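You operate a simulated robot arm through the tools that you are given. There is no shell and no other tool. Be economical: measure what you need, move in short steps, check, and stop when the job is done.

The job below is to be done with a simulated robot arm. You get a single attempt, and the scene is never put back.

Task
Puff the grade 40 filter from the To do tray clean and stand it in the Ready tray.
Fine: in the filter box, hood shut; press the bellows till it shows clean; leave the hood open and the air valve shut. Set down upright: what you pick out. Where these are worked on the way, their far stop is far enough and under half their travel is too little: sliding hood.

The check looks at the end state, three seconds after you hand in, the way a careful person would. Anything else that was tipped, shoved, dropped, spilled or broken makes it a failure.

Robot
A 6-joint arm with a two-finger parallel gripper, fixed in place. Base frame: the origin is at the foot of the arm, x ahead of it, y to its left, z up. Readings come in m, rad, newtons and seconds.
With the tool pointing down near the work surface it reaches from about 0.24 to 0.64 m from the base axis. Its first joint turns from -1.152 to 1.152 rad. Payload 2.7 kg.
The TCP is the grasp point between the finger pads, 0.023 m short of the fingertips. In the tool frame z runs along the fingers and y along their closing line. Largest opening 0.094 m; finger width 0.038, thickness 0.01; the body of the gripper, 0.054 by 0.096 m, starts 0.039 m behind the TCP.
Orientation is that of the tool frame in the base frame, as [roll, pitch, yaw] about the fixed x, y, z axes, in that order (R = Rz(yaw) Ry(pitch) Rx(roll)). With the fingers straight down and closing along the base's y, the tool's x points along the base's -x, its y along +y and its z along -z.

Tools
- The arm moves only by the tool jog_arm. Its argument "deltas" is text: rows parted by semicolons, each of 7 numbers parted by spaces: the turn, a rotation vector about the tool's x, y, z in units of 6 degrees (1.0 is 6 degrees), then the shift along the tool's x, y, z in units of 50 mm (1.0 is 50 mm), then the gripper command, from -1 (shut) to 1 (fully open), values between in proportion. In form: wx wy wz tx ty tz hand; .... A call has 1 to 12 rows; each row shifts and turns the commanded pose from where the row before left it, along the tool's axes as they then stand. A call with a number of a shift or a turn outside -1 to 1 is refused whole. Each row takes 0.2 s and may step no farther than 0.05 m and 0.15 rad from the row before; otherwise, or with a gripper value out of range, the whole call is refused. A pose out of reach is approached as far as the arm can. The call stops where the force on the tool passes 50 N (or 10 N more than at its start, if that is more) or the arm is blocked; 0.2 s more then pass. Each finger travels about 0.045 m/s and halts on what it meets, pressing with about 37 N; the grip force reading is that of the motor and also rises with nothing between the fingers. The clock runs only during rows and for 0.2 s after the last one: add rows that do not move to give the fingers time. It gives the time, the measured TCP pose, the force on the tool (base axes), the opening and the grip force at its end, in the units of the frame above (readings bear some noise), with the torque about the TCP (base axes, N m) and any sound that the robot's microphone picked up.
- Cameras (640 x 400 px; columns grow to the right, rows downward): "scene" is fixed at [0.074, -0.4317, 1.4013]; the picture's right is [0.79, -0.61, 0.00], its down [-0.37, -0.47, -0.80] and it looks along [0.49, 0.63, -0.60] (base axes); focal length 265 px, centre (320, 200). "wrist" rides on the gripper at [0.087, 0.016, -0.074] in the tool frame; the picture's right is [-0.18, 0.98, 0.00], its down [-0.58, -0.11, -0.81] and it looks along [-0.79, -0.15, 0.59] (tool axes); focal length 243 px, centre (320, 200).
- capture(camera): a new picture of that camera. No time passes.
- measure_at(camera, pixels): for up to 12 pixels [column, row] of the newest picture of that camera ("zoom" is the newest enlarged one), the place [x, y, z] in the base frame of the surface seen there, good to about 0.003 m. No time passes.
- close_up(camera, box): a new picture of the part [left, top, right, bottom] of that camera's present view, enlarged. No time passes.
- finish_job(): hands the job in; it is judged then, once.

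Keep the steps short. Do not move on a guess: measure, check each grasp and each placing, and mend mistakes. In all there are 80 turns and 38 pictures (those below and enlarged ones count). Leave the gripper open and the arm clear of the work at the hand-in unless told otherwise, and finish with a single line.

The tools are called after "Call:" as name(argument=value, ...) on one line, values as JSON. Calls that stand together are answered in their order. jog_arm: Moves the arm, as the interface text tells. Its arguments: {"type":"object","properties":{"deltas":{"type":"string"}},"required":["deltas"]} The other tools are called the same way: capture (camera) takes a picture; measure_at (camera, pixels) gives the place of the surface under pixels of a picture; close_up (camera, box) takes an enlarged picture of a part of a camera's view; finish_job () hands the job in.

At the start:

```text
time_s: 0.0
eef_pos: [0.3071, 0.1098, 1.1762]
orientation: [-3.141, 0.001, 3.14]
wrist_force: [0.5, 0.2, -0.4]
wrist_torque: [0.0, -0.01, 0.0]
grip_width: 0.0939
grasp_force: 0.0
```

scene: 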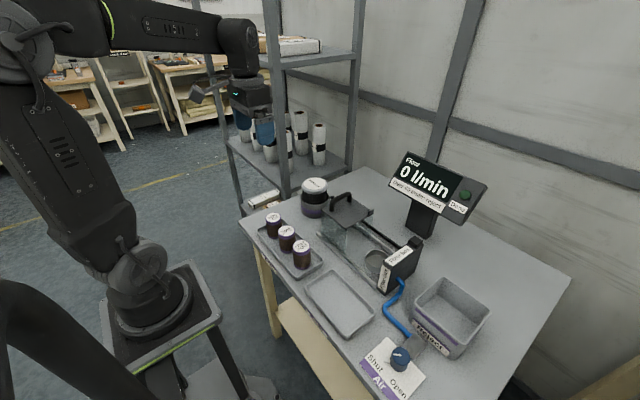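
wrist: 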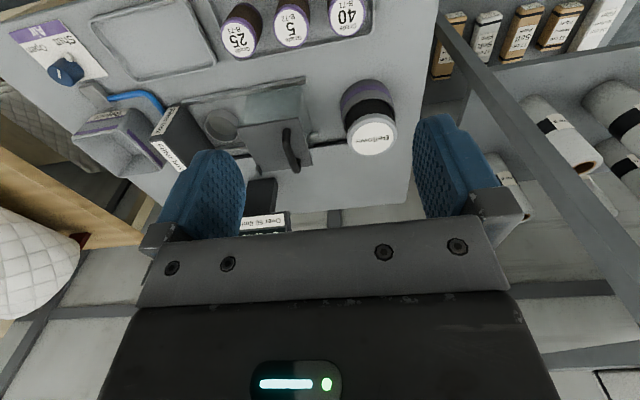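

I see three filters in a tray, a box with a sliding hood, bellows, a valve knob and a display. I'll enlarge the key regions first.

Call:
close_up(camera="scene", box=[230, 160, 390, 290])

Call:
close_up(camera="scene", box=[340, 140, 500, 400])

Call:
close_up(camera="wrist", box=[0, 0, 420, 240])

```text
3.08 times, centred on (310, 225) of scene
```

zoom: 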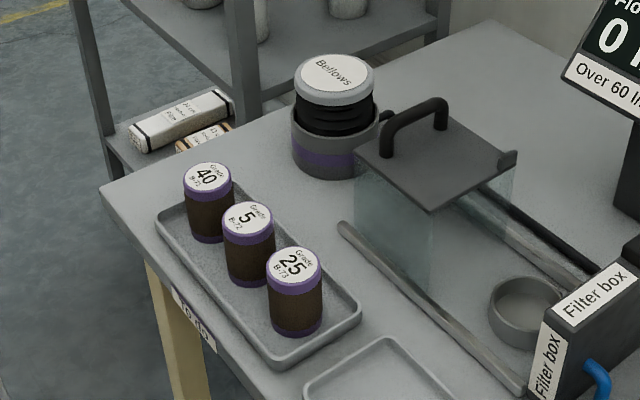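

```text
1.54 times, centred on (420, 270) of scene
```

zoom: 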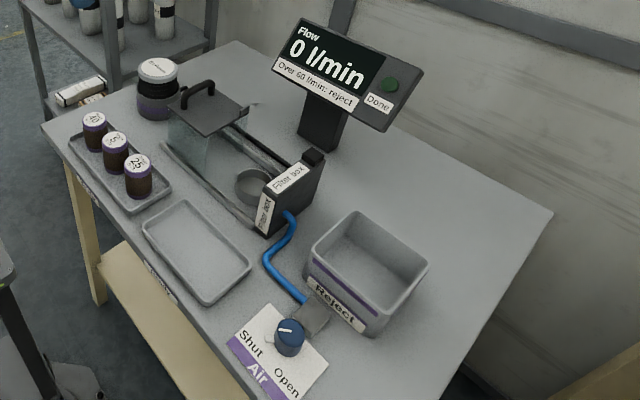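

```text
1.52 times, centred on (210, 120) of wrist
```

zoom: 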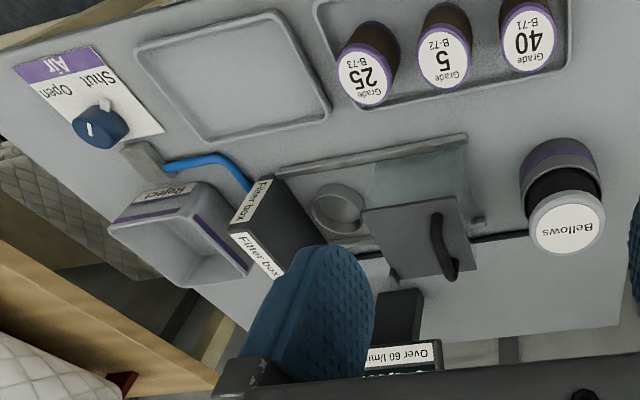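

Now measure the key points in the scene picture: filter tops, cup ring, hood handle, bellows, valve knob and trays.

Call:
close_up(camera="scene", box=[230, 160, 390, 290])

Call:
measure_at(camera="scene", pixels=[[400, 353], [376, 358], [408, 383], [340, 305], [312, 290], [346, 334], [372, 318], [338, 274], [445, 310], [465, 196], [280, 345], [400, 262]])

Call:
measure_at(camera="zoom", pixels=[[208, 178], [247, 217], [294, 266], [335, 74], [412, 108], [386, 125], [440, 108], [437, 155], [430, 209], [514, 160], [524, 305], [355, 148]])

Call:
measure_at(camera="zoom", pixels=[[490, 300], [520, 280], [532, 346], [556, 290], [345, 228], [515, 385], [480, 195], [395, 120], [625, 250], [545, 335], [208, 225], [325, 165]])

```text
3.08 times, centred on (310, 225) of scene
```

zoom: 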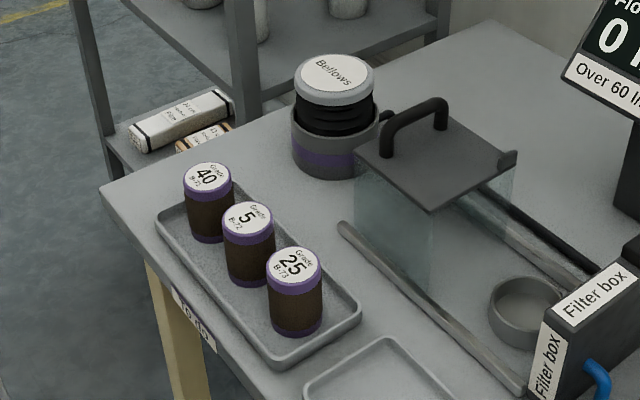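

```text
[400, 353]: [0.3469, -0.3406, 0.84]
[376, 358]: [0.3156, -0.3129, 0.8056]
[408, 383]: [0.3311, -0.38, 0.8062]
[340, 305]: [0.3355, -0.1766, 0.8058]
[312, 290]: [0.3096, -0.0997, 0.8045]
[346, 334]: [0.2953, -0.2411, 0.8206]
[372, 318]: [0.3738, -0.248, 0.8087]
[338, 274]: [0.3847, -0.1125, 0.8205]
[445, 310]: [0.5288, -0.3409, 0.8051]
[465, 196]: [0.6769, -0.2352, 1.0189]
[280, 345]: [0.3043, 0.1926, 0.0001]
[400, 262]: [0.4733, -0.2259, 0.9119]
```

```text
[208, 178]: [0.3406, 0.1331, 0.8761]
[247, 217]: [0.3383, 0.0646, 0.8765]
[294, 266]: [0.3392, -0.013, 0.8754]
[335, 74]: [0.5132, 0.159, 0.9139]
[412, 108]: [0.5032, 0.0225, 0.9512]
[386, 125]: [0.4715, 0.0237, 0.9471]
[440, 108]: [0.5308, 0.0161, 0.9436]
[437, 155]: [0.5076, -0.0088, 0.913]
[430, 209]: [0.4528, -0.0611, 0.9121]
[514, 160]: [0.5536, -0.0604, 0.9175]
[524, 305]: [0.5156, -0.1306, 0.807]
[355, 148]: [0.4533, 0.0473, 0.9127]
```

```text
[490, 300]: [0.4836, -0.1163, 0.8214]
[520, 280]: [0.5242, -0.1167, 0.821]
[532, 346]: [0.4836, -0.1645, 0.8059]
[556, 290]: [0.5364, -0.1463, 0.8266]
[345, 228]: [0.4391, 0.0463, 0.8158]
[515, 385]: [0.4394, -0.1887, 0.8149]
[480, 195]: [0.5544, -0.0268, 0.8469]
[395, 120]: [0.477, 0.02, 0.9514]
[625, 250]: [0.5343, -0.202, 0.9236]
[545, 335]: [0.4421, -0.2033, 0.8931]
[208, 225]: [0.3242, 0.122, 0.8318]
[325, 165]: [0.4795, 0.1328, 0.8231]
```

Filter 40 is at about (0.341, 0.133) and the cup at about (0.505, -0.14). I'll look more closely at the valve, the box and the display.

Call:
close_up(camera="scene", box=[355, 325, 435, 400])

Call:
close_up(camera="scene", box=[310, 180, 430, 300])

Call:
measure_at(camera="zoom", pixels=[[290, 428], [285, 400], [378, 435], [320, 485], [400, 380], [445, 345], [540, 310], [410, 375], [350, 395], [330, 440], [565, 300], [465, 505]])

```text
5.33 times, centred on (395, 362) of scene
```

zoom: 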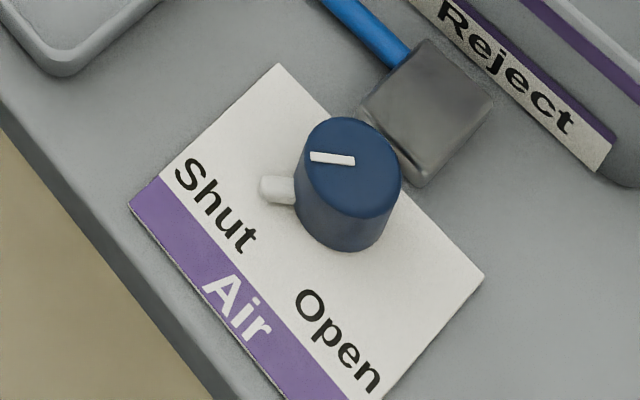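

```text
3.33 times, centred on (370, 240) of scene
```

zoom: 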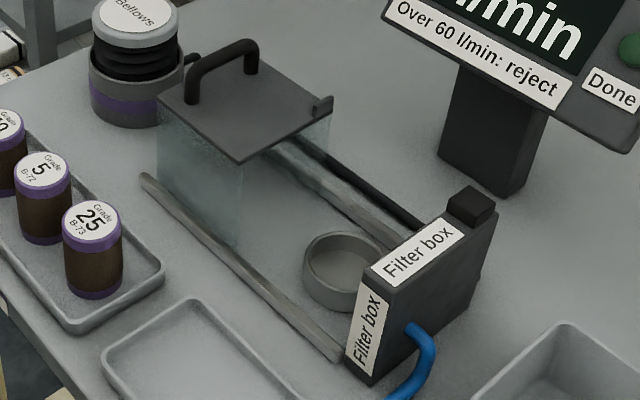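

```text
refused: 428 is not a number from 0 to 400
```

The valve pointer faces Shut. Next I measure the cup, block and hood from this zoom.

Call:
measure_at(camera="zoom", pixels=[[304, 262], [345, 235], [330, 240], [382, 240], [345, 270], [310, 245], [345, 340], [370, 275], [455, 190], [345, 285], [470, 190], [322, 100]])

Call:
measure_at(camera="zoom", pixels=[[160, 95], [240, 160], [245, 68], [250, 45], [200, 60], [185, 90], [150, 180], [330, 355], [92, 255], [92, 222], [94, 295], [120, 250]])

```text
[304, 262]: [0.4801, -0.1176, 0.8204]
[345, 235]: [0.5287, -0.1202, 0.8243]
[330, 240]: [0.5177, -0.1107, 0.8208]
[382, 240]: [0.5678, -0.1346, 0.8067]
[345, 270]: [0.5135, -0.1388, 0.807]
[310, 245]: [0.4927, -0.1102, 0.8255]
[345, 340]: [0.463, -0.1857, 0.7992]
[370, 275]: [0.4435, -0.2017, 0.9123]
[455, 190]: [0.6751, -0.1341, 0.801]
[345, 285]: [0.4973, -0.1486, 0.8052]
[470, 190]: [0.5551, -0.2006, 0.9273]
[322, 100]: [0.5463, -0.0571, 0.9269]
```

```text
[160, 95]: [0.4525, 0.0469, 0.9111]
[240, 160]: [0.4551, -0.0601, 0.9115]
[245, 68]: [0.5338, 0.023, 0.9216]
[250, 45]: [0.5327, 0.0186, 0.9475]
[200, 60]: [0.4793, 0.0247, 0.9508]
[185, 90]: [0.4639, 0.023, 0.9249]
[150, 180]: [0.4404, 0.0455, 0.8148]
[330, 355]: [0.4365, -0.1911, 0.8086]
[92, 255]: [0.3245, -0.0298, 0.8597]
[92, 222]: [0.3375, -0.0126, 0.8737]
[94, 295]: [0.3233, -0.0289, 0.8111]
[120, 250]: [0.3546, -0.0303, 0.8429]
```

Geometry is clear. I'll move above filter 40 and turn the tool 90° so the fingers close along base x, away from its neighbour.

Call:
jog_arm(deltas="0 0 0 -0.68 0.46 0 1;0 0 1 0 0 1 1;0 0 1 0 0 1 1;0 0 1 0 0 1 1;0 0 1 0 0 0 1;0 0 1 0 0 0 1;0 0 1 0 0 0 1;0 0 1 0 0 0 1;0 0 1 0 0 0 1;0 0 1 0 0 0 1;0 0 1 0 0 0 1;0 0 1 0 0 0 1")

Call:
jog_arm(deltas="0 0 1 0 0 0 1;0 0 1 0 0 0 1;0 0 1 0 0 0 1;0 0 1 0 0 0 1;0 0 0 0 0 0 1")

Call:
capture(camera="wrist")

```text
time_s: 2.6
eef_pos: [0.3428, 0.1332, 1.0258]
orientation: [3.141, 0.0, 1.986]
wrist_force: [-0.5, -0.1, 0.6]
wrist_torque: [0.01, 0.01, 0.0]
grip_width: 0.0939
grasp_force: 0.1
```

```text
time_s: 3.8
eef_pos: [0.3427, 0.1331, 1.0257]
orientation: [-3.141, 0.0, 1.569]
wrist_force: [-0.2, 0.7, 0.1]
wrist_torque: [-0.03, 0.02, -0.02]
grip_width: 0.0941
grasp_force: 0.0
```

```text
29 pictures are left
```

wrist: 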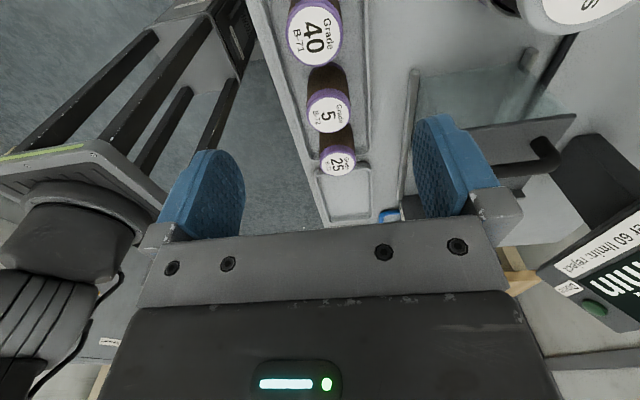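

Tool x is now base +y and tool y is base +x. I'll measure the lid of filter 40 at (314, 33) along with the hood handle and bellows.

Call:
measure_at(camera="wrist", pixels=[[314, 33], [290, 30], [339, 30], [314, 58], [314, 6], [329, 112], [325, 40]])

```text
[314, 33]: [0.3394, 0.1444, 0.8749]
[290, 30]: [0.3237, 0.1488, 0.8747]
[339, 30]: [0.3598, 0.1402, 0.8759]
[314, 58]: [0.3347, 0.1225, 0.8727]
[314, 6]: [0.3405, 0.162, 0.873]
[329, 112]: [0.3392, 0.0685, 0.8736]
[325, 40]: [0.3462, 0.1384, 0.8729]
```

I take the lid centre as about (0.341, 0.137) and descend to z 0.866 with the gripper open.

Call:
jog_arm(deltas="0 0 0 0.08 -0.03 0.8 1;0 0 0 0 0 0.8 1;0 0 0 0 0 0.8 1;0 0 0 0 0 0.4 1;0 0 0 0 0 0.39 1;0 0 0 0 0 0 1")

Call:
capture(camera="wrist")

```text
time_s: 5.2
eef_pos: [0.3396, 0.1378, 0.8663]
orientation: [3.142, -0.001, 1.569]
wrist_force: [0.2, 0.0, -0.1]
wrist_torque: [0.02, -0.01, -0.01]
grip_width: 0.0939
grasp_force: 0.1
```

```text
28 pictures are left
```

wrist: 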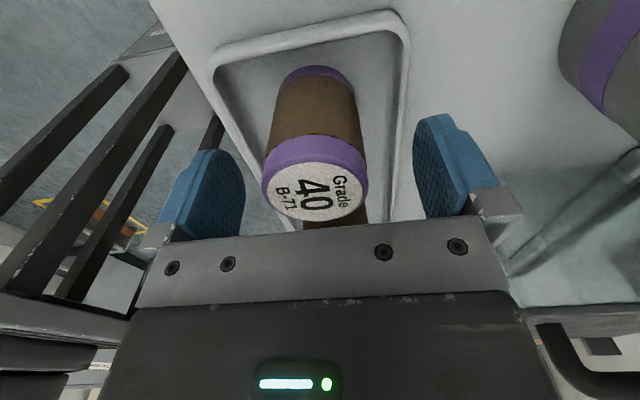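

The filter sits between the fingers with its lid at (315, 190). Now I close on it.

Call:
jog_arm(deltas="0 0 0 0 0 0 -1;0 0 0 0 0 0 -1;0 0 0 0 0 0 -1;0 0 0 0 0 0 -1;0 0 0 0 0 0 -1")

Call:
measure_at(camera="wrist", pixels=[[315, 192], [315, 168], [315, 220], [270, 190], [362, 190]])

```text
time_s: 6.4
eef_pos: [0.34, 0.1377, 0.8666]
orientation: [3.141, 0.0, 1.569]
wrist_force: [0.7, -0.2, 0.5]
wrist_torque: [0.02, 0.02, 0.01]
grip_width: 0.0466
grasp_force: 37.4
```

```text
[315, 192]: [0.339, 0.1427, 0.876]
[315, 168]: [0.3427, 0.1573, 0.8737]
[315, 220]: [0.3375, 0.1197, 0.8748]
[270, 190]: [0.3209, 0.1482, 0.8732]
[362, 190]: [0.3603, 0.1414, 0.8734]
```

Width is 0.0466 with 37 N grip force, so the filter is held. I lift it straight up and carry it above the cup.

Call:
jog_arm(deltas="0 0 0 0 0 -0.4 -1;0 0 0 0 0 -0.7 -1;0 0 0 0 0 -0.8 -1;0 0 0 0 0 -0.8 -1;0 0 0 0 0 -0.6 -1;0 0 0 0 0 0 -1")

Call:
jog_arm(deltas="0 0 0 -0.4 0.24 0 -1;0 0 0 -0.8 0.47 0 -1;0 0 0 -0.8 0.47 0 -1;0 0 0 -0.8 0.47 0 -1;0 0 0 -0.8 0.47 0 -1;0 0 0 -0.8 0.47 0 -1;0 0 0 -0.8 0.47 0 -1;0 0 0 -0.36 0.24 0 -1;0 0 0 0 0 0 -1")

Call:
capture(camera="wrist")

Call:
close_up(camera="scene", box=[300, 150, 460, 300])

```text
time_s: 7.8
eef_pos: [0.3397, 0.1382, 1.0319]
orientation: [-3.141, 0.0, 1.569]
wrist_force: [-0.5, -0.1, -1.5]
wrist_torque: [0.01, 0.01, -0.02]
grip_width: 0.0468
grasp_force: 36.8
```

```text
time_s: 9.8
eef_pos: [0.5052, -0.1405, 1.0302]
orientation: [3.141, 0.001, 1.571]
wrist_force: [-0.2, 0.4, -0.9]
wrist_torque: [0.02, 0.01, 0.03]
grip_width: 0.0467
grasp_force: 37.2
```

```text
27 pictures are left
```

wrist: 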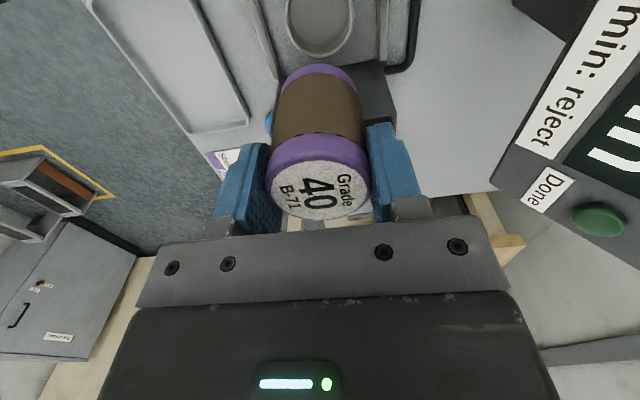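

```text
2.67 times, centred on (380, 225) of scene
```

zoom: 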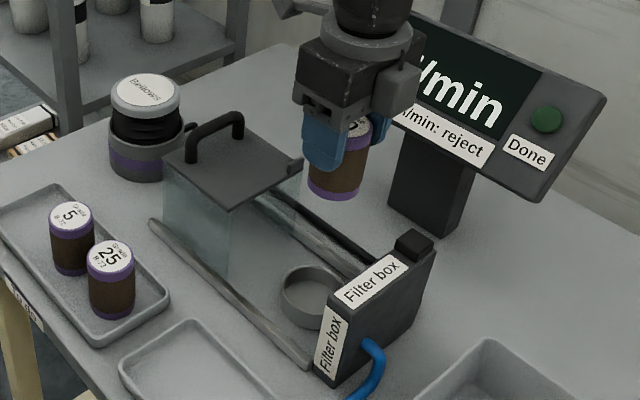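

Measure the cup rim and floor from both views.

Call:
measure_at(camera="wrist", pixels=[[287, 20], [352, 20], [318, 56], [318, 48], [292, 20], [346, 20], [318, 20], [318, 3]])

Call:
measure_at(camera="zoom", pixels=[[283, 288], [287, 278], [300, 268], [310, 266], [328, 268], [340, 276], [300, 306], [289, 300], [310, 290], [305, 310], [345, 283], [315, 307]])

```text
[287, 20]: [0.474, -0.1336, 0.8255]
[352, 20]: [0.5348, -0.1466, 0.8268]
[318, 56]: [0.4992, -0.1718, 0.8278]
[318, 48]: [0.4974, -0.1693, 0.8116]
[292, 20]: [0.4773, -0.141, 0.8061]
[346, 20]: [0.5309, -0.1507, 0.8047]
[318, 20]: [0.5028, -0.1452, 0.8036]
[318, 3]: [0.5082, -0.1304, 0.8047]
```

```text
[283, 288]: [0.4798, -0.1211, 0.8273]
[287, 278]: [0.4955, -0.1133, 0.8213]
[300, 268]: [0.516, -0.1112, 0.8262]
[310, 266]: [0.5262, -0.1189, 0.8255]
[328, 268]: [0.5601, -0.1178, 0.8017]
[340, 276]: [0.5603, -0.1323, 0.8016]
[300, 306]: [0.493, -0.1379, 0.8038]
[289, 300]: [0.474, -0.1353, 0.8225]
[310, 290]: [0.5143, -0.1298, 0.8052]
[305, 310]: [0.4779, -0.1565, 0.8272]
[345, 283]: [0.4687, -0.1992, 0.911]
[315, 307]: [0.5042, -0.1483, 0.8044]
```

The cup centre is about (0.5045, -0.1415) with an outer radius of 0.031. Before descending, I check how low the camera housing hangs, at zoom (385,115)–(412,95).

Call:
measure_at(camera="zoom", pixels=[[385, 118], [405, 110], [380, 90], [400, 75], [415, 85], [345, 110], [310, 95], [325, 150]])

```text
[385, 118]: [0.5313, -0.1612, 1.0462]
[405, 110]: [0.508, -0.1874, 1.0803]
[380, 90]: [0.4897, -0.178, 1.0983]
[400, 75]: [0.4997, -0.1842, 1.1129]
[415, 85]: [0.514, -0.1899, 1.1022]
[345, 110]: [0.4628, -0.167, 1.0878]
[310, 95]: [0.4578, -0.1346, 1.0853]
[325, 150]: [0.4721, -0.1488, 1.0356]
```

A gripper housing hangs on the -y side, near z = TCP+0.05. I need its exact lower edge against the block top, so I enlarge that area.

Call:
close_up(camera="scene", box=[370, 140, 420, 190])

Call:
measure_at(camera="zoom", pixels=[[200, 300], [180, 290], [240, 330], [290, 200], [300, 240], [270, 300], [230, 250], [160, 260], [320, 180], [260, 350], [200, 200], [130, 220]])

Call:
close_up(camera="scene", box=[410, 225, 470, 295])

```text
8.00 times, centred on (395, 165) of scene
```

zoom: 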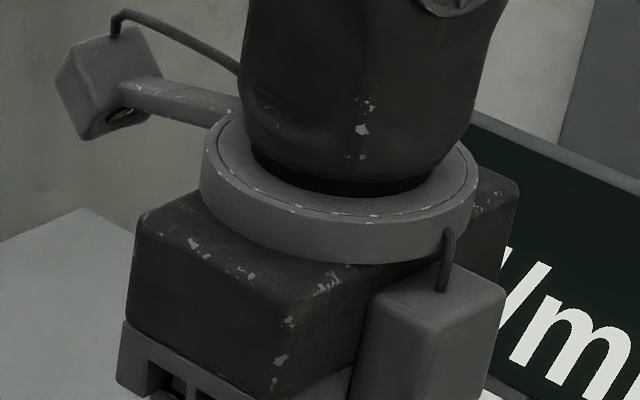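

```text
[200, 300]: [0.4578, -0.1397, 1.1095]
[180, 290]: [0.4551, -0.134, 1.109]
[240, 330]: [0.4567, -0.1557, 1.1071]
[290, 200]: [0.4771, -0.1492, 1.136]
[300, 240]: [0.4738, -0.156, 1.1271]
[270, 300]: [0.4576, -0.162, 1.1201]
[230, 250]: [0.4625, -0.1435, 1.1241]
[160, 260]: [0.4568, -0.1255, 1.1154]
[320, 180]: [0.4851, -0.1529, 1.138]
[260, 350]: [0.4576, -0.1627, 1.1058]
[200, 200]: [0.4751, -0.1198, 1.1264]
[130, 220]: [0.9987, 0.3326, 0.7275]
```

```text
5.71 times, centred on (440, 260) of scene
```

zoom: 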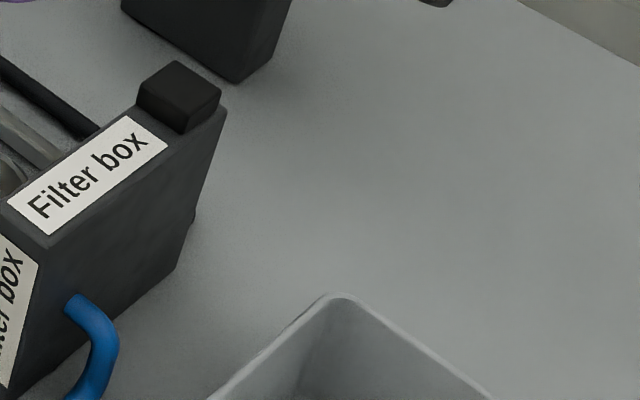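

Call:
close_up(camera="scene", box=[395, 165, 435, 205])

Call:
measure_at(camera="zoom", pixels=[[180, 60], [180, 100], [180, 130], [180, 160], [180, 180], [120, 100], [120, 160], [230, 60], [230, 100], [150, 180], [100, 180], [210, 130]])

Call:
measure_at(camera="scene", pixels=[[412, 258], [416, 262], [420, 258], [430, 246], [412, 262], [408, 263]])

```text
10.00 times, centred on (415, 185) of scene
```

zoom: 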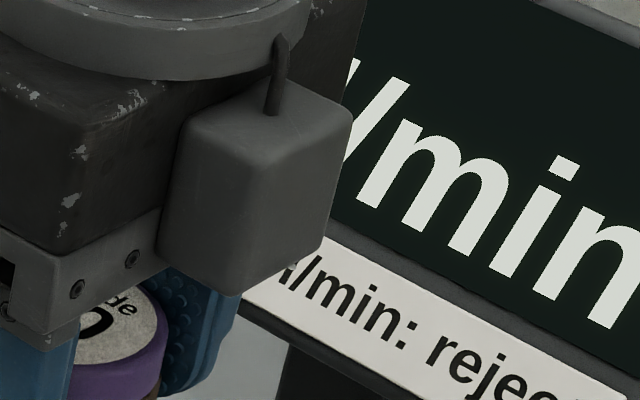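

```text
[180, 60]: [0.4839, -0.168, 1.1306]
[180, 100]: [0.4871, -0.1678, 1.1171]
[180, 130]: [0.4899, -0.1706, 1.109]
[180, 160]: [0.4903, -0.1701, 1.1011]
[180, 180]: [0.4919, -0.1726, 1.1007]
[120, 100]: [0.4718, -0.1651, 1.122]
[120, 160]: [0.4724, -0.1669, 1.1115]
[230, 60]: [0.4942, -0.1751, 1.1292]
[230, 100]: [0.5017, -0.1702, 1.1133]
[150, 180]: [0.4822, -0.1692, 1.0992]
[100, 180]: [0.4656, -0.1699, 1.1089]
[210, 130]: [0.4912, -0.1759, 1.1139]
```

```text
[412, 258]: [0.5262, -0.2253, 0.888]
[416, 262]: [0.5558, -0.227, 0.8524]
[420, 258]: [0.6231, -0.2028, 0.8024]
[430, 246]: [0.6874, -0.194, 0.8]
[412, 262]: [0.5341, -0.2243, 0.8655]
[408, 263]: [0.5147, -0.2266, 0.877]
```

Call:
measure_at(camera="zoom", pixels=[[238, 285], [238, 292], [320, 240], [345, 110], [250, 150], [170, 250], [250, 130], [300, 250]])

```text
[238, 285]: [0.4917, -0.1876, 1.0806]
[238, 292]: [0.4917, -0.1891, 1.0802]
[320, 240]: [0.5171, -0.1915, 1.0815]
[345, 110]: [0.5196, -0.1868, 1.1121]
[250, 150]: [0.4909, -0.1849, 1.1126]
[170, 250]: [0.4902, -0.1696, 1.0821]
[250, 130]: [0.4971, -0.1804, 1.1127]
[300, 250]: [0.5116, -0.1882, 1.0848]
```

The housing bottom will be about 0.917 at placing height and the block top is 0.912, so it clears. I descend to just above the cup floor.

Call:
jog_arm(deltas="0 0 0 -0.05 -0.02 0.6 -1;0 0 0 0 0 0.8 -1;0 0 0 0 0 0.8 -1;0 0 0 0 0 0.4 -1;0 0 0 0 0 0.4 -1;0 0 0 0 0 0 -1")

Call:
close_up(camera="scene", box=[340, 180, 440, 280])

```text
time_s: 11.2
eef_pos: [0.5047, -0.1433, 0.8816]
orientation: [3.141, -0.001, 1.569]
wrist_force: [0.2, 0.4, -0.2]
wrist_torque: [-0.01, -0.03, 0.0]
grip_width: 0.0467
grasp_force: 37.6
```

```text
4.00 times, centred on (390, 230) of scene
```

zoom: 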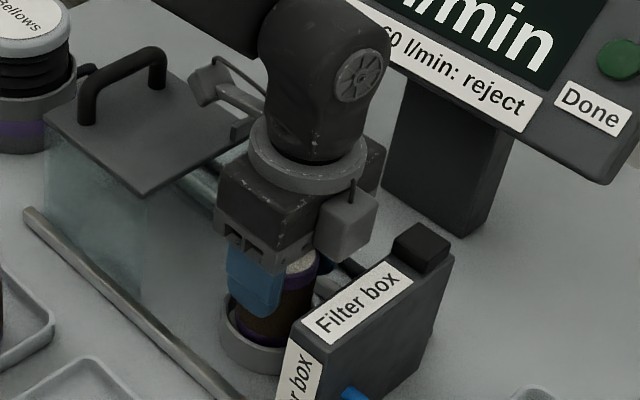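

The filter is entering the cup and nothing touches. I go down in small steps.

Call:
jog_arm(deltas="0 0 0 0 0 0.1 -1;0 0 0 0 0 0.1 -1;0 0 0 0 0 0.06 -1;0 0 0 0 0 0.03 -1;0 0 0 0 0 0 -1")

```text
time_s: 12.4
eef_pos: [0.5051, -0.1421, 0.8664]
orientation: [-3.141, 0.0, 1.57]
wrist_force: [-0.1, 0.5, -0.4]
wrist_torque: [0.0, 0.03, -0.02]
grip_width: 0.0468
grasp_force: 36.8
```

Call:
jog_arm(deltas="0 0 0 0 0 0.03 -1;0 0 0 0 0 0.02 -1;0 0 0 0 0 0 -1")

```text
time_s: 13.2
eef_pos: [0.5043, -0.1432, 0.8656]
orientation: [3.138, 0.001, 1.572]
wrist_force: [-7.1, 1.5, 23.1]
wrist_torque: [0.25, 0.57, 0.04]
grip_width: 0.0469
grasp_force: 37.3
```

There is 23 N of contact, so the filter is on the cup floor. I ease off slightly and open part way.

Call:
jog_arm(deltas="0 0 0 0 0 -0.03 -1;0 0 0 0 0 0 0.4;0 0 0 0 0 0 0.4;0 0 0 0 0 0 0.4;0 0 0 0 0 0 0.4")

Call:
jog_arm(deltas="0 0 0 0 0 -0.3 0.4;0 0 0 0 0 -0.6 0.4;0 0 0 0 0 -0.8 0.4;0 0 0 0 0 -0.8 0.4;0 0 0 0 0 -0.5 0.4;0 0 0 0 0 0 -1")

Call:
capture(camera="wrist")

```text
time_s: 14.4
eef_pos: [0.5034, -0.1439, 0.865]
orientation: [-3.141, 0.001, 1.569]
wrist_force: [0.0, 0.0, 0.0]
wrist_torque: [0.0, 0.01, -0.01]
grip_width: 0.0658
grasp_force: 0.1
```

```text
time_s: 15.8
eef_pos: [0.505, -0.1443, 1.0144]
orientation: [3.141, 0.001, 1.569]
wrist_force: [-0.2, -0.4, 0.9]
wrist_torque: [0.0, -0.03, -0.02]
grip_width: 0.0309
grasp_force: 0.0
```

```text
21 pictures are left
```

wrist: 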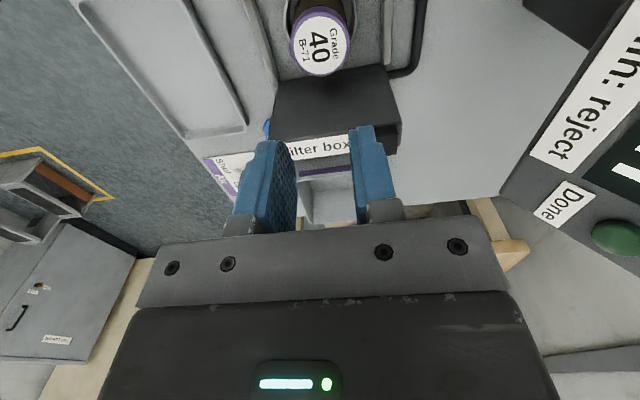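

Filter 40 stands in the cup. Next I go with closed fingers behind (+y of) the hood handle, which is at y≈0.02 with its top at z 0.951.

Call:
jog_arm(deltas="0 0 0 0.6 -0.04 0 -1;0 0 0 0.9 0 0 -1;0 0 0 0.9 0 0 -1;0 0 0 0.9 0 0 -1;0 0 0 0.9 0 0 -1;0 0 0 0 0 0 -1;0 0 0 0 0 0.6 -1;0 0 0 0 0 0.6 -1;0 0 0 0 0 0.08 -1;0 0 0 0 0 0 -1")

Call:
close_up(camera="scene", box=[300, 150, 420, 270])

```text
time_s: 18.0
eef_pos: [0.5023, 0.0671, 0.951]
orientation: [3.141, 0.0, 1.569]
wrist_force: [0.3, -0.5, 0.2]
wrist_torque: [-0.02, 0.01, -0.04]
grip_width: 0.0001
grasp_force: 36.9
```

```text
3.33 times, centred on (360, 210) of scene
```

zoom: 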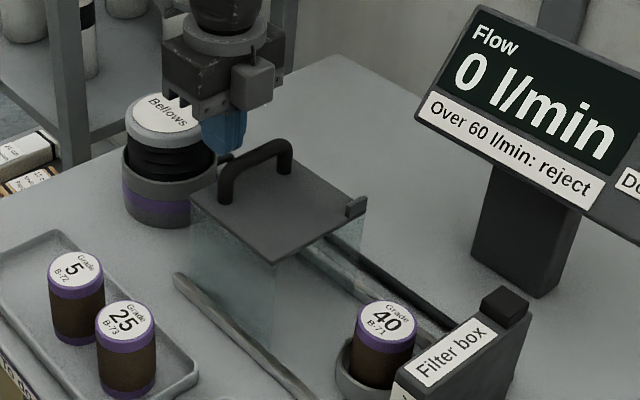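

The fingers are behind the handle. I push the hood towards -y gently.

Call:
jog_arm(deltas="0 0 0 -0.3 0 0 -1;0 0 0 -0.2 0 0 -1;0 0 0 -0.2 0 0 -1;0 0 0 -0.3 0 0 -1;0 0 0 -0.3 0 0 -1;0 0 0 -0.3 0 0 -1;0 0 0 -0.3 0 0 -1;0 0 0 -0.3 0 0 -1;0 0 0 0 0 0 -1")

```text
time_s: 20.0
eef_pos: [0.5018, -0.0435, 0.9522]
orientation: [-3.141, -0.002, 1.57]
wrist_force: [0.0, 0.5, 0.2]
wrist_torque: [0.0, -0.02, -0.01]
grip_width: 0.0
grasp_force: 36.7
```

Call:
jog_arm(deltas="0 0 0 -0.2 0 0 -1;0 0 0 -0.2 0 0 -1;0 0 0 -0.15 0 0 -1;0 0 0 -0.15 0 0 -1;0 0 0 -0.15 0 0 -1;0 0 0 -0.15 0 0 -1;0 0 0 0 0 0 -1")

Call:
close_up(camera="scene", box=[300, 150, 460, 300])

```text
time_s: 21.5
eef_pos: [0.5017, -0.0841, 0.9504]
orientation: [-3.14, -0.014, 1.577]
wrist_force: [-0.7, 7.8, 1.6]
wrist_torque: [0.03, 0.08, -0.03]
grip_width: 0.0003
grasp_force: 36.9
stopped in row 7: the force on the tool passed its limit at 51 N (the readings are from after the stop); the commanded pose is now the measured one
```

```text
2.67 times, centred on (380, 225) of scene
```

zoom: 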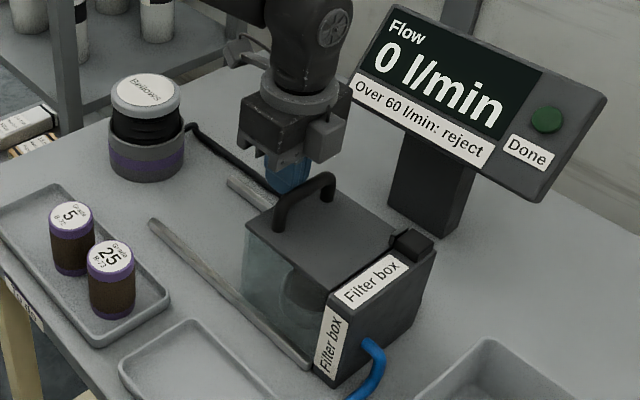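

The hood has stopped at the block and is shut. I back off, rise, and measure the bellows cap around zoom (145, 92).

Call:
measure_at(camera="zoom", pixels=[[145, 92], [115, 95], [178, 95], [145, 76], [145, 110], [145, 150], [145, 165]])

Call:
jog_arm(deltas="0 0 0 0.2 0 0 -1;0 0 0 0.2 0 -0.2 -1;0 0 0 0.3 0 -0.6 -1;0 0 0 0 0 0 -1")

```text
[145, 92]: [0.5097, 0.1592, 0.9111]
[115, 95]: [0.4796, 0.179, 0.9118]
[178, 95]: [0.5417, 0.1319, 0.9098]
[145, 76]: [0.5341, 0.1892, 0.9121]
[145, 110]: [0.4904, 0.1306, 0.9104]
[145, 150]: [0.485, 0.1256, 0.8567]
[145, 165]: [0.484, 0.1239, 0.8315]
```

```text
time_s: 22.5
eef_pos: [0.5021, -0.0503, 0.9922]
orientation: [-3.141, -0.012, 1.573]
wrist_force: [-0.1, 0.1, 0.1]
wrist_torque: [0.0, 0.04, 0.02]
grip_width: 0.0
grasp_force: 36.7
```

Cap centre is about (0.511, 0.158) with its top at 0.911. I go above it and also remove the 0.7° tilt.

Call:
jog_arm(deltas="0 -0.115 0 0.6 0.18 0 -1;0 0 0 0.9 0 0 -1;0 0 0 0.9 0 0 -1;0 0 0 0.9 0 0 -1;0 0 0 0.86 0 0 -1;0 0 0 0 0 0.5 -1;0 0 0 0 0 0.4 -1;0 0 0 0 0 0 -1")

Call:
close_up(camera="scene", box=[270, 140, 490, 280])

```text
time_s: 24.3
eef_pos: [0.5113, 0.1558, 0.9466]
orientation: [-3.14, -0.002, 1.573]
wrist_force: [-0.9, -0.2, 0.3]
wrist_torque: [0.0, 0.02, -0.01]
grip_width: 0.0001
grasp_force: 36.8
```

```text
2.86 times, centred on (380, 210) of scene
```

zoom: 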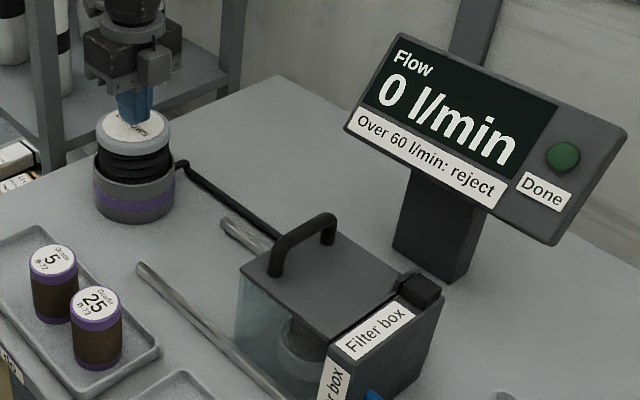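

Tips are about 12 mm above the cap. I press in small steps and watch the force.

Call:
jog_arm(deltas="0 0 0 0 0 0.2 -1;0 0 0 0 0 0.1 -1;0 0 0 0 0 0.1 -1;0 0 0 0 0 0.1 -1;0 0 0 0 0 0.1 -1;0 0 0 0 0 0 -1")

Call:
close_up(camera="scene", box=[270, 140, 490, 280])

```text
time_s: 25.7
eef_pos: [0.5097, 0.156, 0.917]
orientation: [-3.14, 0.001, 1.573]
wrist_force: [-0.2, 1.1, 4.5]
wrist_torque: [0.04, -0.02, 0.01]
grip_width: 0.0
grasp_force: 36.8
```

```text
2.86 times, centred on (380, 210) of scene
```

zoom: 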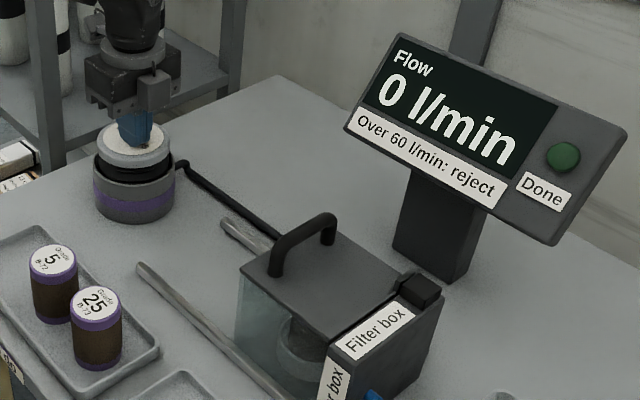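

The bellows gives at 4.5 N with no reading yet. I press on to its bottom, then release.

Call:
jog_arm(deltas="0 0 0 0 0 0.1 -1;0 0 0 0 0 0.1 -1;0 0 0 0 0 0.1 -1;0 0 0 0 0 0.1 -1;0 0 0 0 0 0 -1")

Call:
close_up(camera="scene", box=[270, 140, 490, 280])

```text
time_s: 26.9
eef_pos: [0.5099, 0.1579, 0.8979]
orientation: [-3.141, 0.0, 1.574]
wrist_force: [-4.6, 3.8, 20.0]
wrist_torque: [0.21, 0.01, 0.03]
grip_width: 0.0
grasp_force: 37.0
```

```text
2.86 times, centred on (380, 210) of scene
```

zoom: 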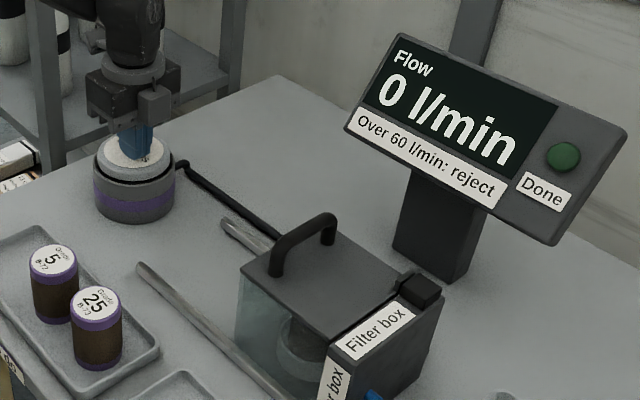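

Bottomed at z 0.898 with 20 N; the flow still reads 0. I release fully and look at the lamp and display again.

Call:
jog_arm(deltas="0 0 0 0 0 -0.5 -1;0 0 0 0 0 -0.5 -1;0 0 0 0 0 0 -1;0 0 0 0 0 0 -1")

Call:
close_up(camera="scene", box=[270, 140, 490, 280])

```text
time_s: 27.9
eef_pos: [0.51, 0.1551, 0.947]
orientation: [-3.14, 0.0, 1.572]
wrist_force: [0.1, 0.3, 0.0]
wrist_torque: [0.03, 0.0, -0.01]
grip_width: 0.0001
grasp_force: 36.9
```

```text
2.86 times, centred on (380, 210) of scene
```

zoom: 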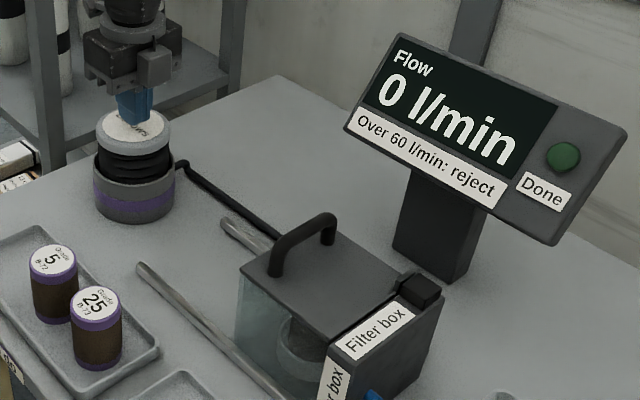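

The cap springs back and there is no change on the display. I give two more full presses and check the lamp.

Call:
jog_arm(deltas="0 0 0 0 0 0.5 -1;0 0 0 0 0 0.48 -1;0 0 0 0 0 0 -1;0 0 0 0 0 -0.5 -1;0 0 0 0 0 -0.48 -1;0 0 0 0 0 0 -1;0 0 0 0 0 0.5 -1;0 0 0 0 0 0.48 -1;0 0 0 0 0 0 -1;0 0 0 0 0 -0.5 -1;0 0 0 0 0 -0.48 -1;0 0 0 0 0 0 -1")

Call:
close_up(camera="scene", box=[270, 140, 490, 280])

```text
time_s: 30.5
eef_pos: [0.5098, 0.1552, 0.9469]
orientation: [-3.14, 0.0, 1.572]
wrist_force: [1.4, -0.2, -0.6]
wrist_torque: [0.02, -0.02, -0.01]
grip_width: 0.0001
grasp_force: 37.3
```

```text
2.86 times, centred on (380, 210) of scene
```

zoom: 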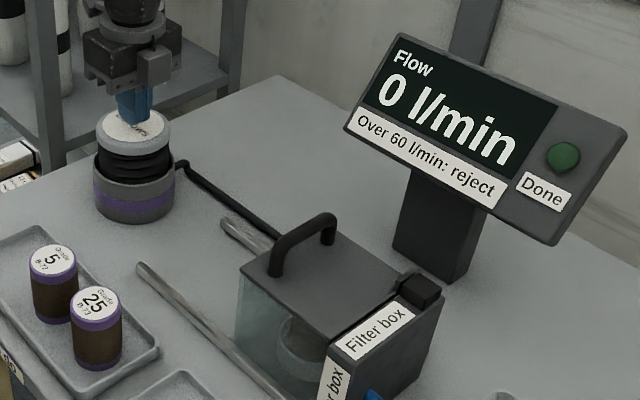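

There is no change, so the display evidently needs air to read the flow, which explains the instruction to leave the valve shut. I rise and go above the valve knob at (0.347, -0.340), turning the tool 45° on the way.

Call:
jog_arm(deltas="0 0 0 0 0 -0.9 -1;0 0 0 0 0 -0.9 -1;0 0 0 -0.5 -0.16 0 -1;0 0 0 -0.9 -0.3 0 -1;0 0 0 -0.9 -0.3 0 -1;0 0 0 -0.9 -0.3 0 -1;0 0 0 -0.9 -0.3 0 -1;0 0 0 -0.9 -0.3 0 -1;0 0 0 -0.9 -0.3 0 -1;0 0 0 -0.9 -0.3 0 -1;0 0 0 -0.9 -0.3 0 -1;0 0 0 -0.9 -0.3 0 -1")

Call:
jog_arm(deltas="0 0 0 -0.9 -0.3 0 0.5;0 0 0 -0.4 -0.1 0 0.5;0 0 -1 0 0 0 0.5;0 0 -1 0 0 0 0.5;0 0 -1 0 0 0 0.5;0 0 -1 0 0 0 0.5;0 0 -1 0 0 0 0.5;0 0 -1 0 0 0 0.5;0 0 -1 0 0 0 0.5;0 0 -0.5 0 0 0 0.5;0 0 0 0 0 0 0.5")

Call:
capture(camera="wrist")

```text
time_s: 33.1
eef_pos: [0.3686, -0.2738, 1.0366]
orientation: [-3.141, 0.0, 1.573]
wrist_force: [0.5, -0.2, 0.6]
wrist_torque: [0.02, -0.01, -0.02]
grip_width: 0.0
grasp_force: 37.1
```

```text
time_s: 35.5
eef_pos: [0.3488, -0.3382, 1.037]
orientation: [-3.138, -0.003, 2.359]
wrist_force: [0.1, 0.4, 0.3]
wrist_torque: [0.04, 0.03, 0.02]
grip_width: 0.0707
grasp_force: 0.1
```

```text
13 pictures are left
```

wrist: 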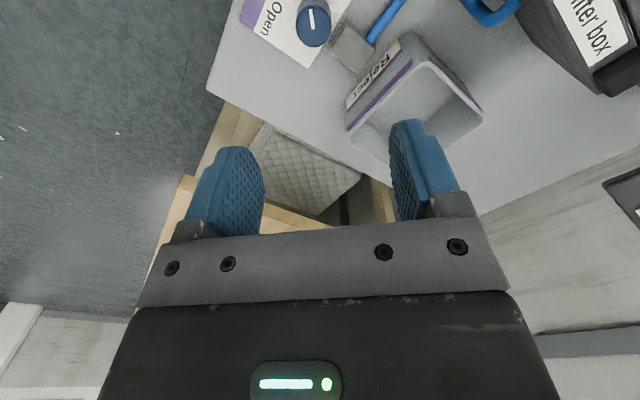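

Measure the knob top (312, 22), the connector (352, 47), and the bin rim.

Call:
measure_at(camera="wrist", pixels=[[313, 22], [298, 22], [328, 22], [313, 38], [313, 5], [352, 47], [335, 35], [395, 40], [318, 45], [412, 68]])

```text
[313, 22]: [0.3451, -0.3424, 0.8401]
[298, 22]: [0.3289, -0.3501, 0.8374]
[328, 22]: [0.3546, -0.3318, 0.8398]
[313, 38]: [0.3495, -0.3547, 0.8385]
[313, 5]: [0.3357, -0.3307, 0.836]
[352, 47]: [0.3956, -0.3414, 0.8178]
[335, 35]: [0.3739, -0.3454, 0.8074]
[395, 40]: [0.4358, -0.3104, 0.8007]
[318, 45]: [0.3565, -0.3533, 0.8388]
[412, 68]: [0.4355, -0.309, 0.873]
```

The knob centre is about (0.344, -0.342) with its top at 0.840; the connector top is 0.818. I descend to z 0.847, keeping the tips above the connector.

Call:
jog_arm(deltas="0 0 0 0.01 -0.12 0.9 0.5;0 0 0 0 0 0.9 0.5;0 0 0 0 0 0.9 0.5;0 0 0 0 0 0.6 0.5;0 0 0 0 0 0.5 0.5;0 0 0 0 0 0 0.5")

Call:
capture(camera="wrist")

```text
time_s: 36.9
eef_pos: [0.3443, -0.344, 0.8477]
orientation: [-3.138, 0.0, 2.357]
wrist_force: [0.3, 1.2, -0.4]
wrist_torque: [-0.01, 0.01, 0.03]
grip_width: 0.0705
grasp_force: 0.2
```

```text
12 pictures are left
```

wrist: 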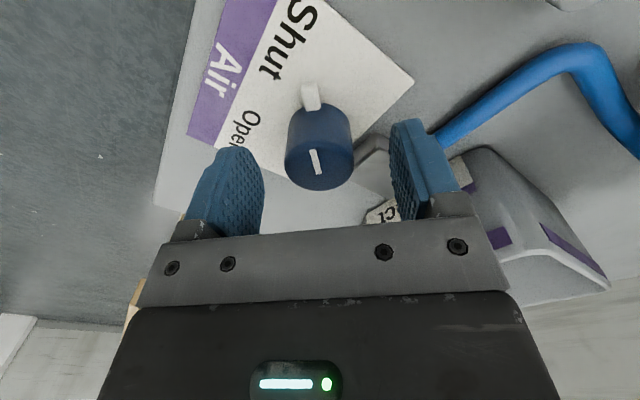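

The knob sits between the fingers and its nub points to Shut. I close and turn counter-clockwise, seen from above, towards Open.

Call:
jog_arm(deltas="0 0 0 0 0 0 -1;0 0 0 0 0 0 -1;0 0 0 0 0 0 -1;0 0 0 0 0 0 -1;0 0 -1 0 0 0 -1;0 0 -1 0 0 0 -1;0 0 -1 0 0 0 -1;0 0 -1 0 0 0 -1;0 0 0 0 0 0 -1")

Call:
jog_arm(deltas="0 0 -1 0 0 0 -1;0 0 -1 0 0 0 -1;0 0 -1 0 0 0 -1;0 0 -1 0 0 0 -1;0 0 -1 0 0 0 -1;0 0 -1 0 0 0 -1;0 0 -1 0 0 0 -1;0 0 -1 0 0 0 -1;0 0 -1 0 0 0 -1;0 0 -1 0 0 0 -1;0 0 -1 0 0 0 -1;0 0 0 0 0 0 -1")

Call:
capture(camera="scene")

```text
time_s: 38.9
eef_pos: [0.3431, -0.3442, 0.8484]
orientation: [-3.141, -0.002, 2.78]
wrist_force: [-17.6, -16.6, 8.5]
wrist_torque: [-0.45, 0.26, -0.01]
grip_width: 0.0343
grasp_force: 45.3
```

```text
time_s: 41.5
eef_pos: [0.3436, -0.3468, 0.8483]
orientation: [-3.135, -0.003, -2.352]
wrist_force: [-5.7, -37.3, 3.1]
wrist_torque: [-0.67, -0.2, -0.31]
grip_width: 0.0343
grasp_force: 44.9
```

```text
11 pictures are left
```

scene: 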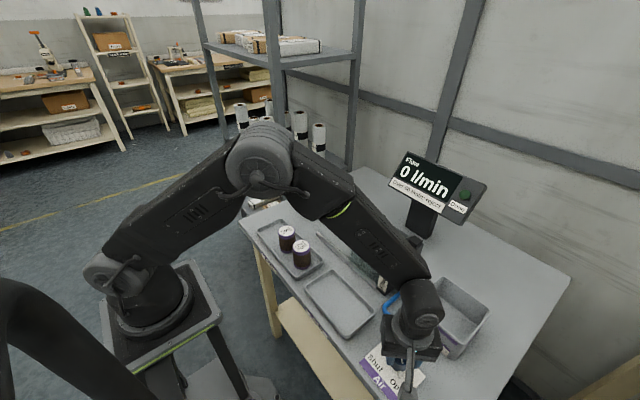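

The display still shows 0. I open the fingers, rise a little and look at the knob's pointer.

Call:
jog_arm(deltas="0 0 0 0 0 0 0.5;0 0 0 0 0 0 0.5;0 0 0 0 0 0 0.5;0 0 0 0 0 0 0.5;0 0 0 0 0 -0.4 0.5;0 0 0 0 0 -0.6 0.5;0 0 0 0 0 0 0.5")

Call:
capture(camera="wrist")

```text
time_s: 43.1
eef_pos: [0.3439, -0.3432, 0.8985]
orientation: [3.14, -0.003, -2.355]
wrist_force: [0.4, 0.2, 0.6]
wrist_torque: [0.0, -0.02, 0.0]
grip_width: 0.0706
grasp_force: 0.0
```

```text
10 pictures are left
```

wrist: 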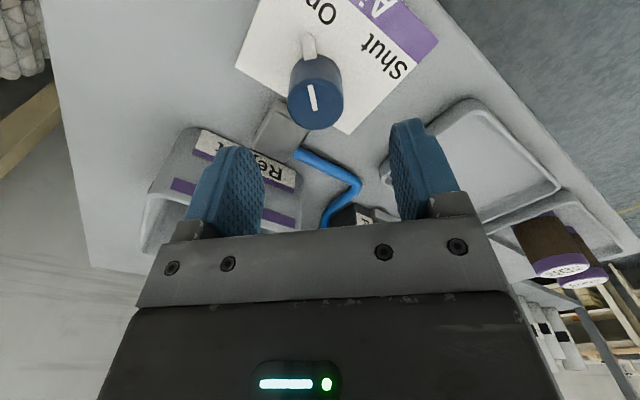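

The knob has turned to Open. Now I go back to the bellows, keeping this tool yaw, and close the fingers on the way.

Call:
jog_arm(deltas="0 0 0 0 0 -0.95 0.5;0 0 0 0 0 -0.95 0.5;0 0 0 0 0 -0.95 -1;0 0 0 -0.857 0.428 0 -1;0 0 0 -0.857 0.428 0 -1;0 0 0 -0.857 0.428 0 -1;0 0 0 -0.857 0.428 0 -1;0 0 0 -0.857 0.428 0 -1;0 0 0 -0.857 0.428 0 -1;0 0 0 -0.857 0.428 0 -1;0 0 0 -0.857 0.428 0 -1;0 0 0 -0.857 0.428 0 -1")

Call:
jog_arm(deltas="0 0 0 -0.857 0.428 0 -1;0 0 0 -0.857 0.428 0 -1;0 0 0 0 0 0 -1;0 0 0 0 0 0.9 -1;0 0 0 0 0 0.9 -1;0 0 0 0 0 0 -1;0 0 0 0 0 0.4 -1;0 0 0 0 0 0.4 -1;0 0 0 0 0 0.15 -1;0 0 0 0 0 0 -1")

Call:
close_up(camera="scene", box=[270, 140, 490, 280])

```text
time_s: 45.7
eef_pos: [0.4813, 0.0661, 1.0403]
orientation: [3.139, -0.001, -2.354]
wrist_force: [-0.3, -0.2, 0.2]
wrist_torque: [-0.01, 0.04, -0.01]
grip_width: 0.0
grasp_force: 37.1
```

```text
time_s: 47.9
eef_pos: [0.5102, 0.1575, 0.9033]
orientation: [3.141, -0.001, -2.354]
wrist_force: [3.4, -3.2, 7.0]
wrist_torque: [0.0, -0.13, -0.06]
grip_width: 0.0001
grasp_force: 37.4
```

```text
2.86 times, centred on (380, 210) of scene
```

zoom: 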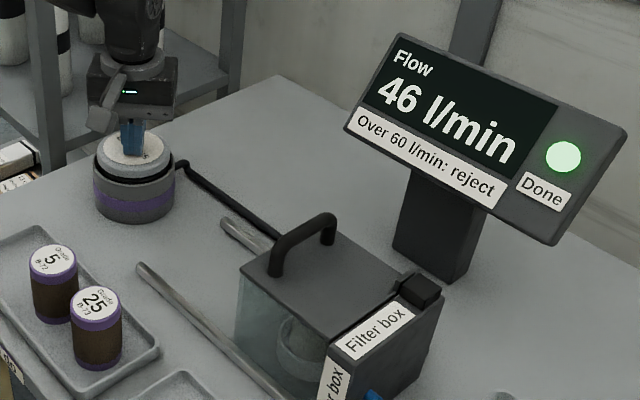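

It shows 46 l/min with the Done lamp lit, below the 60 reject limit, so the filter is clean and belongs in Ready. I stop pressing and return to shut the valve.

Call:
jog_arm(deltas="0 0 0 0 0 -0.92 -1;0 0 0 0 0 -0.92 -1;0 0 0 0 0 -0.92 -1;0 0 0 0.857 -0.428 0 -1;0 0 0 0.857 -0.428 0 -1;0 0 0 0.857 -0.428 0 -1;0 0 0 0.857 -0.428 0 -1;0 0 0 0.857 -0.428 0 -1;0 0 0 0.857 -0.428 0 -1;0 0 0 0.857 -0.428 0 -1;0 0 0 0.857 -0.428 0 -1;0 0 0 0.857 -0.428 0 -1")

Call:
jog_arm(deltas="0 0 0 0.857 -0.428 0 0.5;0 0 0 0.857 -0.428 0 0.5;0 0 0 0.06 -0.03 0 0.5;0 0 0 0 0 0 0.5;0 0 0 0 0 0 0.5")

```text
time_s: 50.5
eef_pos: [0.374, -0.2522, 1.039]
orientation: [-3.14, -0.002, -2.352]
wrist_force: [-0.2, 0.4, -0.5]
wrist_torque: [0.01, 0.03, -0.01]
grip_width: 0.0001
grasp_force: 37.0
```

```text
time_s: 51.7
eef_pos: [0.3429, -0.3454, 1.0402]
orientation: [3.14, -0.003, -2.353]
wrist_force: [0.2, 0.6, -0.8]
wrist_torque: [0.02, 0.0, 0.02]
grip_width: 0.0704
grasp_force: 0.0
```

I'm above the knob with the fingers open. I descend to 0.848, grip, and turn back towards Shut.

Call:
jog_arm(deltas="0 0 0 0 0 0.9 0.5;0 0 0 0 0 0.9 0.5;0 0 0 0 0 0.9 0.5;0 0 0 0 0 0.6 0.5;0 0 0 0 0 0.54 0.5;0 0 0 0 0 0 0.5;0 0 0 0 0 0 -1;0 0 0 0 0 0 -1;0 0 0 0 0 0 -1;0 0 0 0 0 0 -1")

Call:
jog_arm(deltas="0 0 1 0 0 0 -1;0 0 1 0 0 0 -1;0 0 1 0 0 0 -1;0 0 1 0 0 0 -1;0 0 1 0 0 0 -1;0 0 1 0 0 0 -1;0 0 1 0 0 0 -1;0 0 1 0 0 0 -1;0 0 1 0 0 0 -1;0 0 1 0 0 0 -1;0 0 1 0 0 0 -1;0 0 1 0 0 0 -1")

Call:
jog_arm(deltas="0 0 1 0 0 0 -1;0 0 1 0 0 0 -1;0 0 1 0 0 0 -1;0 0 0 0 0 0 -1")

```text
time_s: 53.9
eef_pos: [0.3429, -0.3467, 0.8479]
orientation: [-3.139, -0.001, -2.354]
wrist_force: [7.4, -7.6, -6.3]
wrist_torque: [-0.34, -0.38, -0.06]
grip_width: 0.0346
grasp_force: 44.6
```

```text
time_s: 56.5
eef_pos: [0.3432, -0.3442, 0.8488]
orientation: [-3.142, -0.003, 2.672]
wrist_force: [19.3, 15.6, -7.8]
wrist_torque: [0.62, -0.37, -0.01]
grip_width: 0.0345
grasp_force: 44.8
```

```text
time_s: 57.5
eef_pos: [0.3435, -0.3445, 0.8494]
orientation: [3.14, -0.005, 2.358]
wrist_force: [17.5, 21.2, -4.7]
wrist_torque: [0.79, -0.14, 0.01]
grip_width: 0.0343
grasp_force: 44.8
```

I release, rise, and look at the pointer.

Call:
jog_arm(deltas="0 0 0 0 0 0 0.5;0 0 0 0 0 0 0.5;0 0 0 0 0 0 0.5;0 0 0 0 0 0 0.5;0 0 0 0 0 -0.4 0.5;0 0 0 0 0 -0.6 0.5;0 0 0 0 0 0 0.5")

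Call:
capture(camera="wrist")

```text
time_s: 59.1
eef_pos: [0.3422, -0.3451, 0.8984]
orientation: [-3.141, -0.002, 2.359]
wrist_force: [-0.2, 0.0, 0.1]
wrist_torque: [0.04, 0.02, 0.03]
grip_width: 0.0705
grasp_force: 0.1
```

```text
8 pictures are left
```

wrist: 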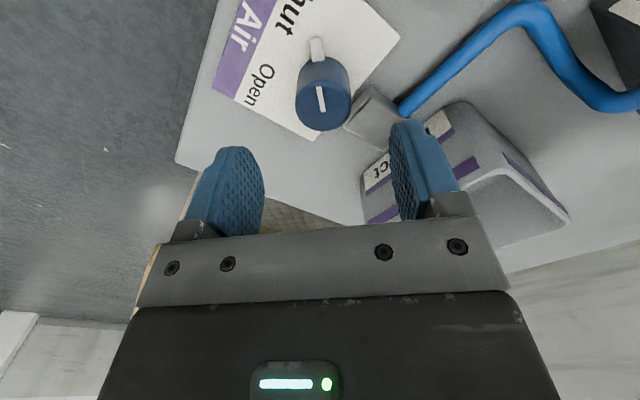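

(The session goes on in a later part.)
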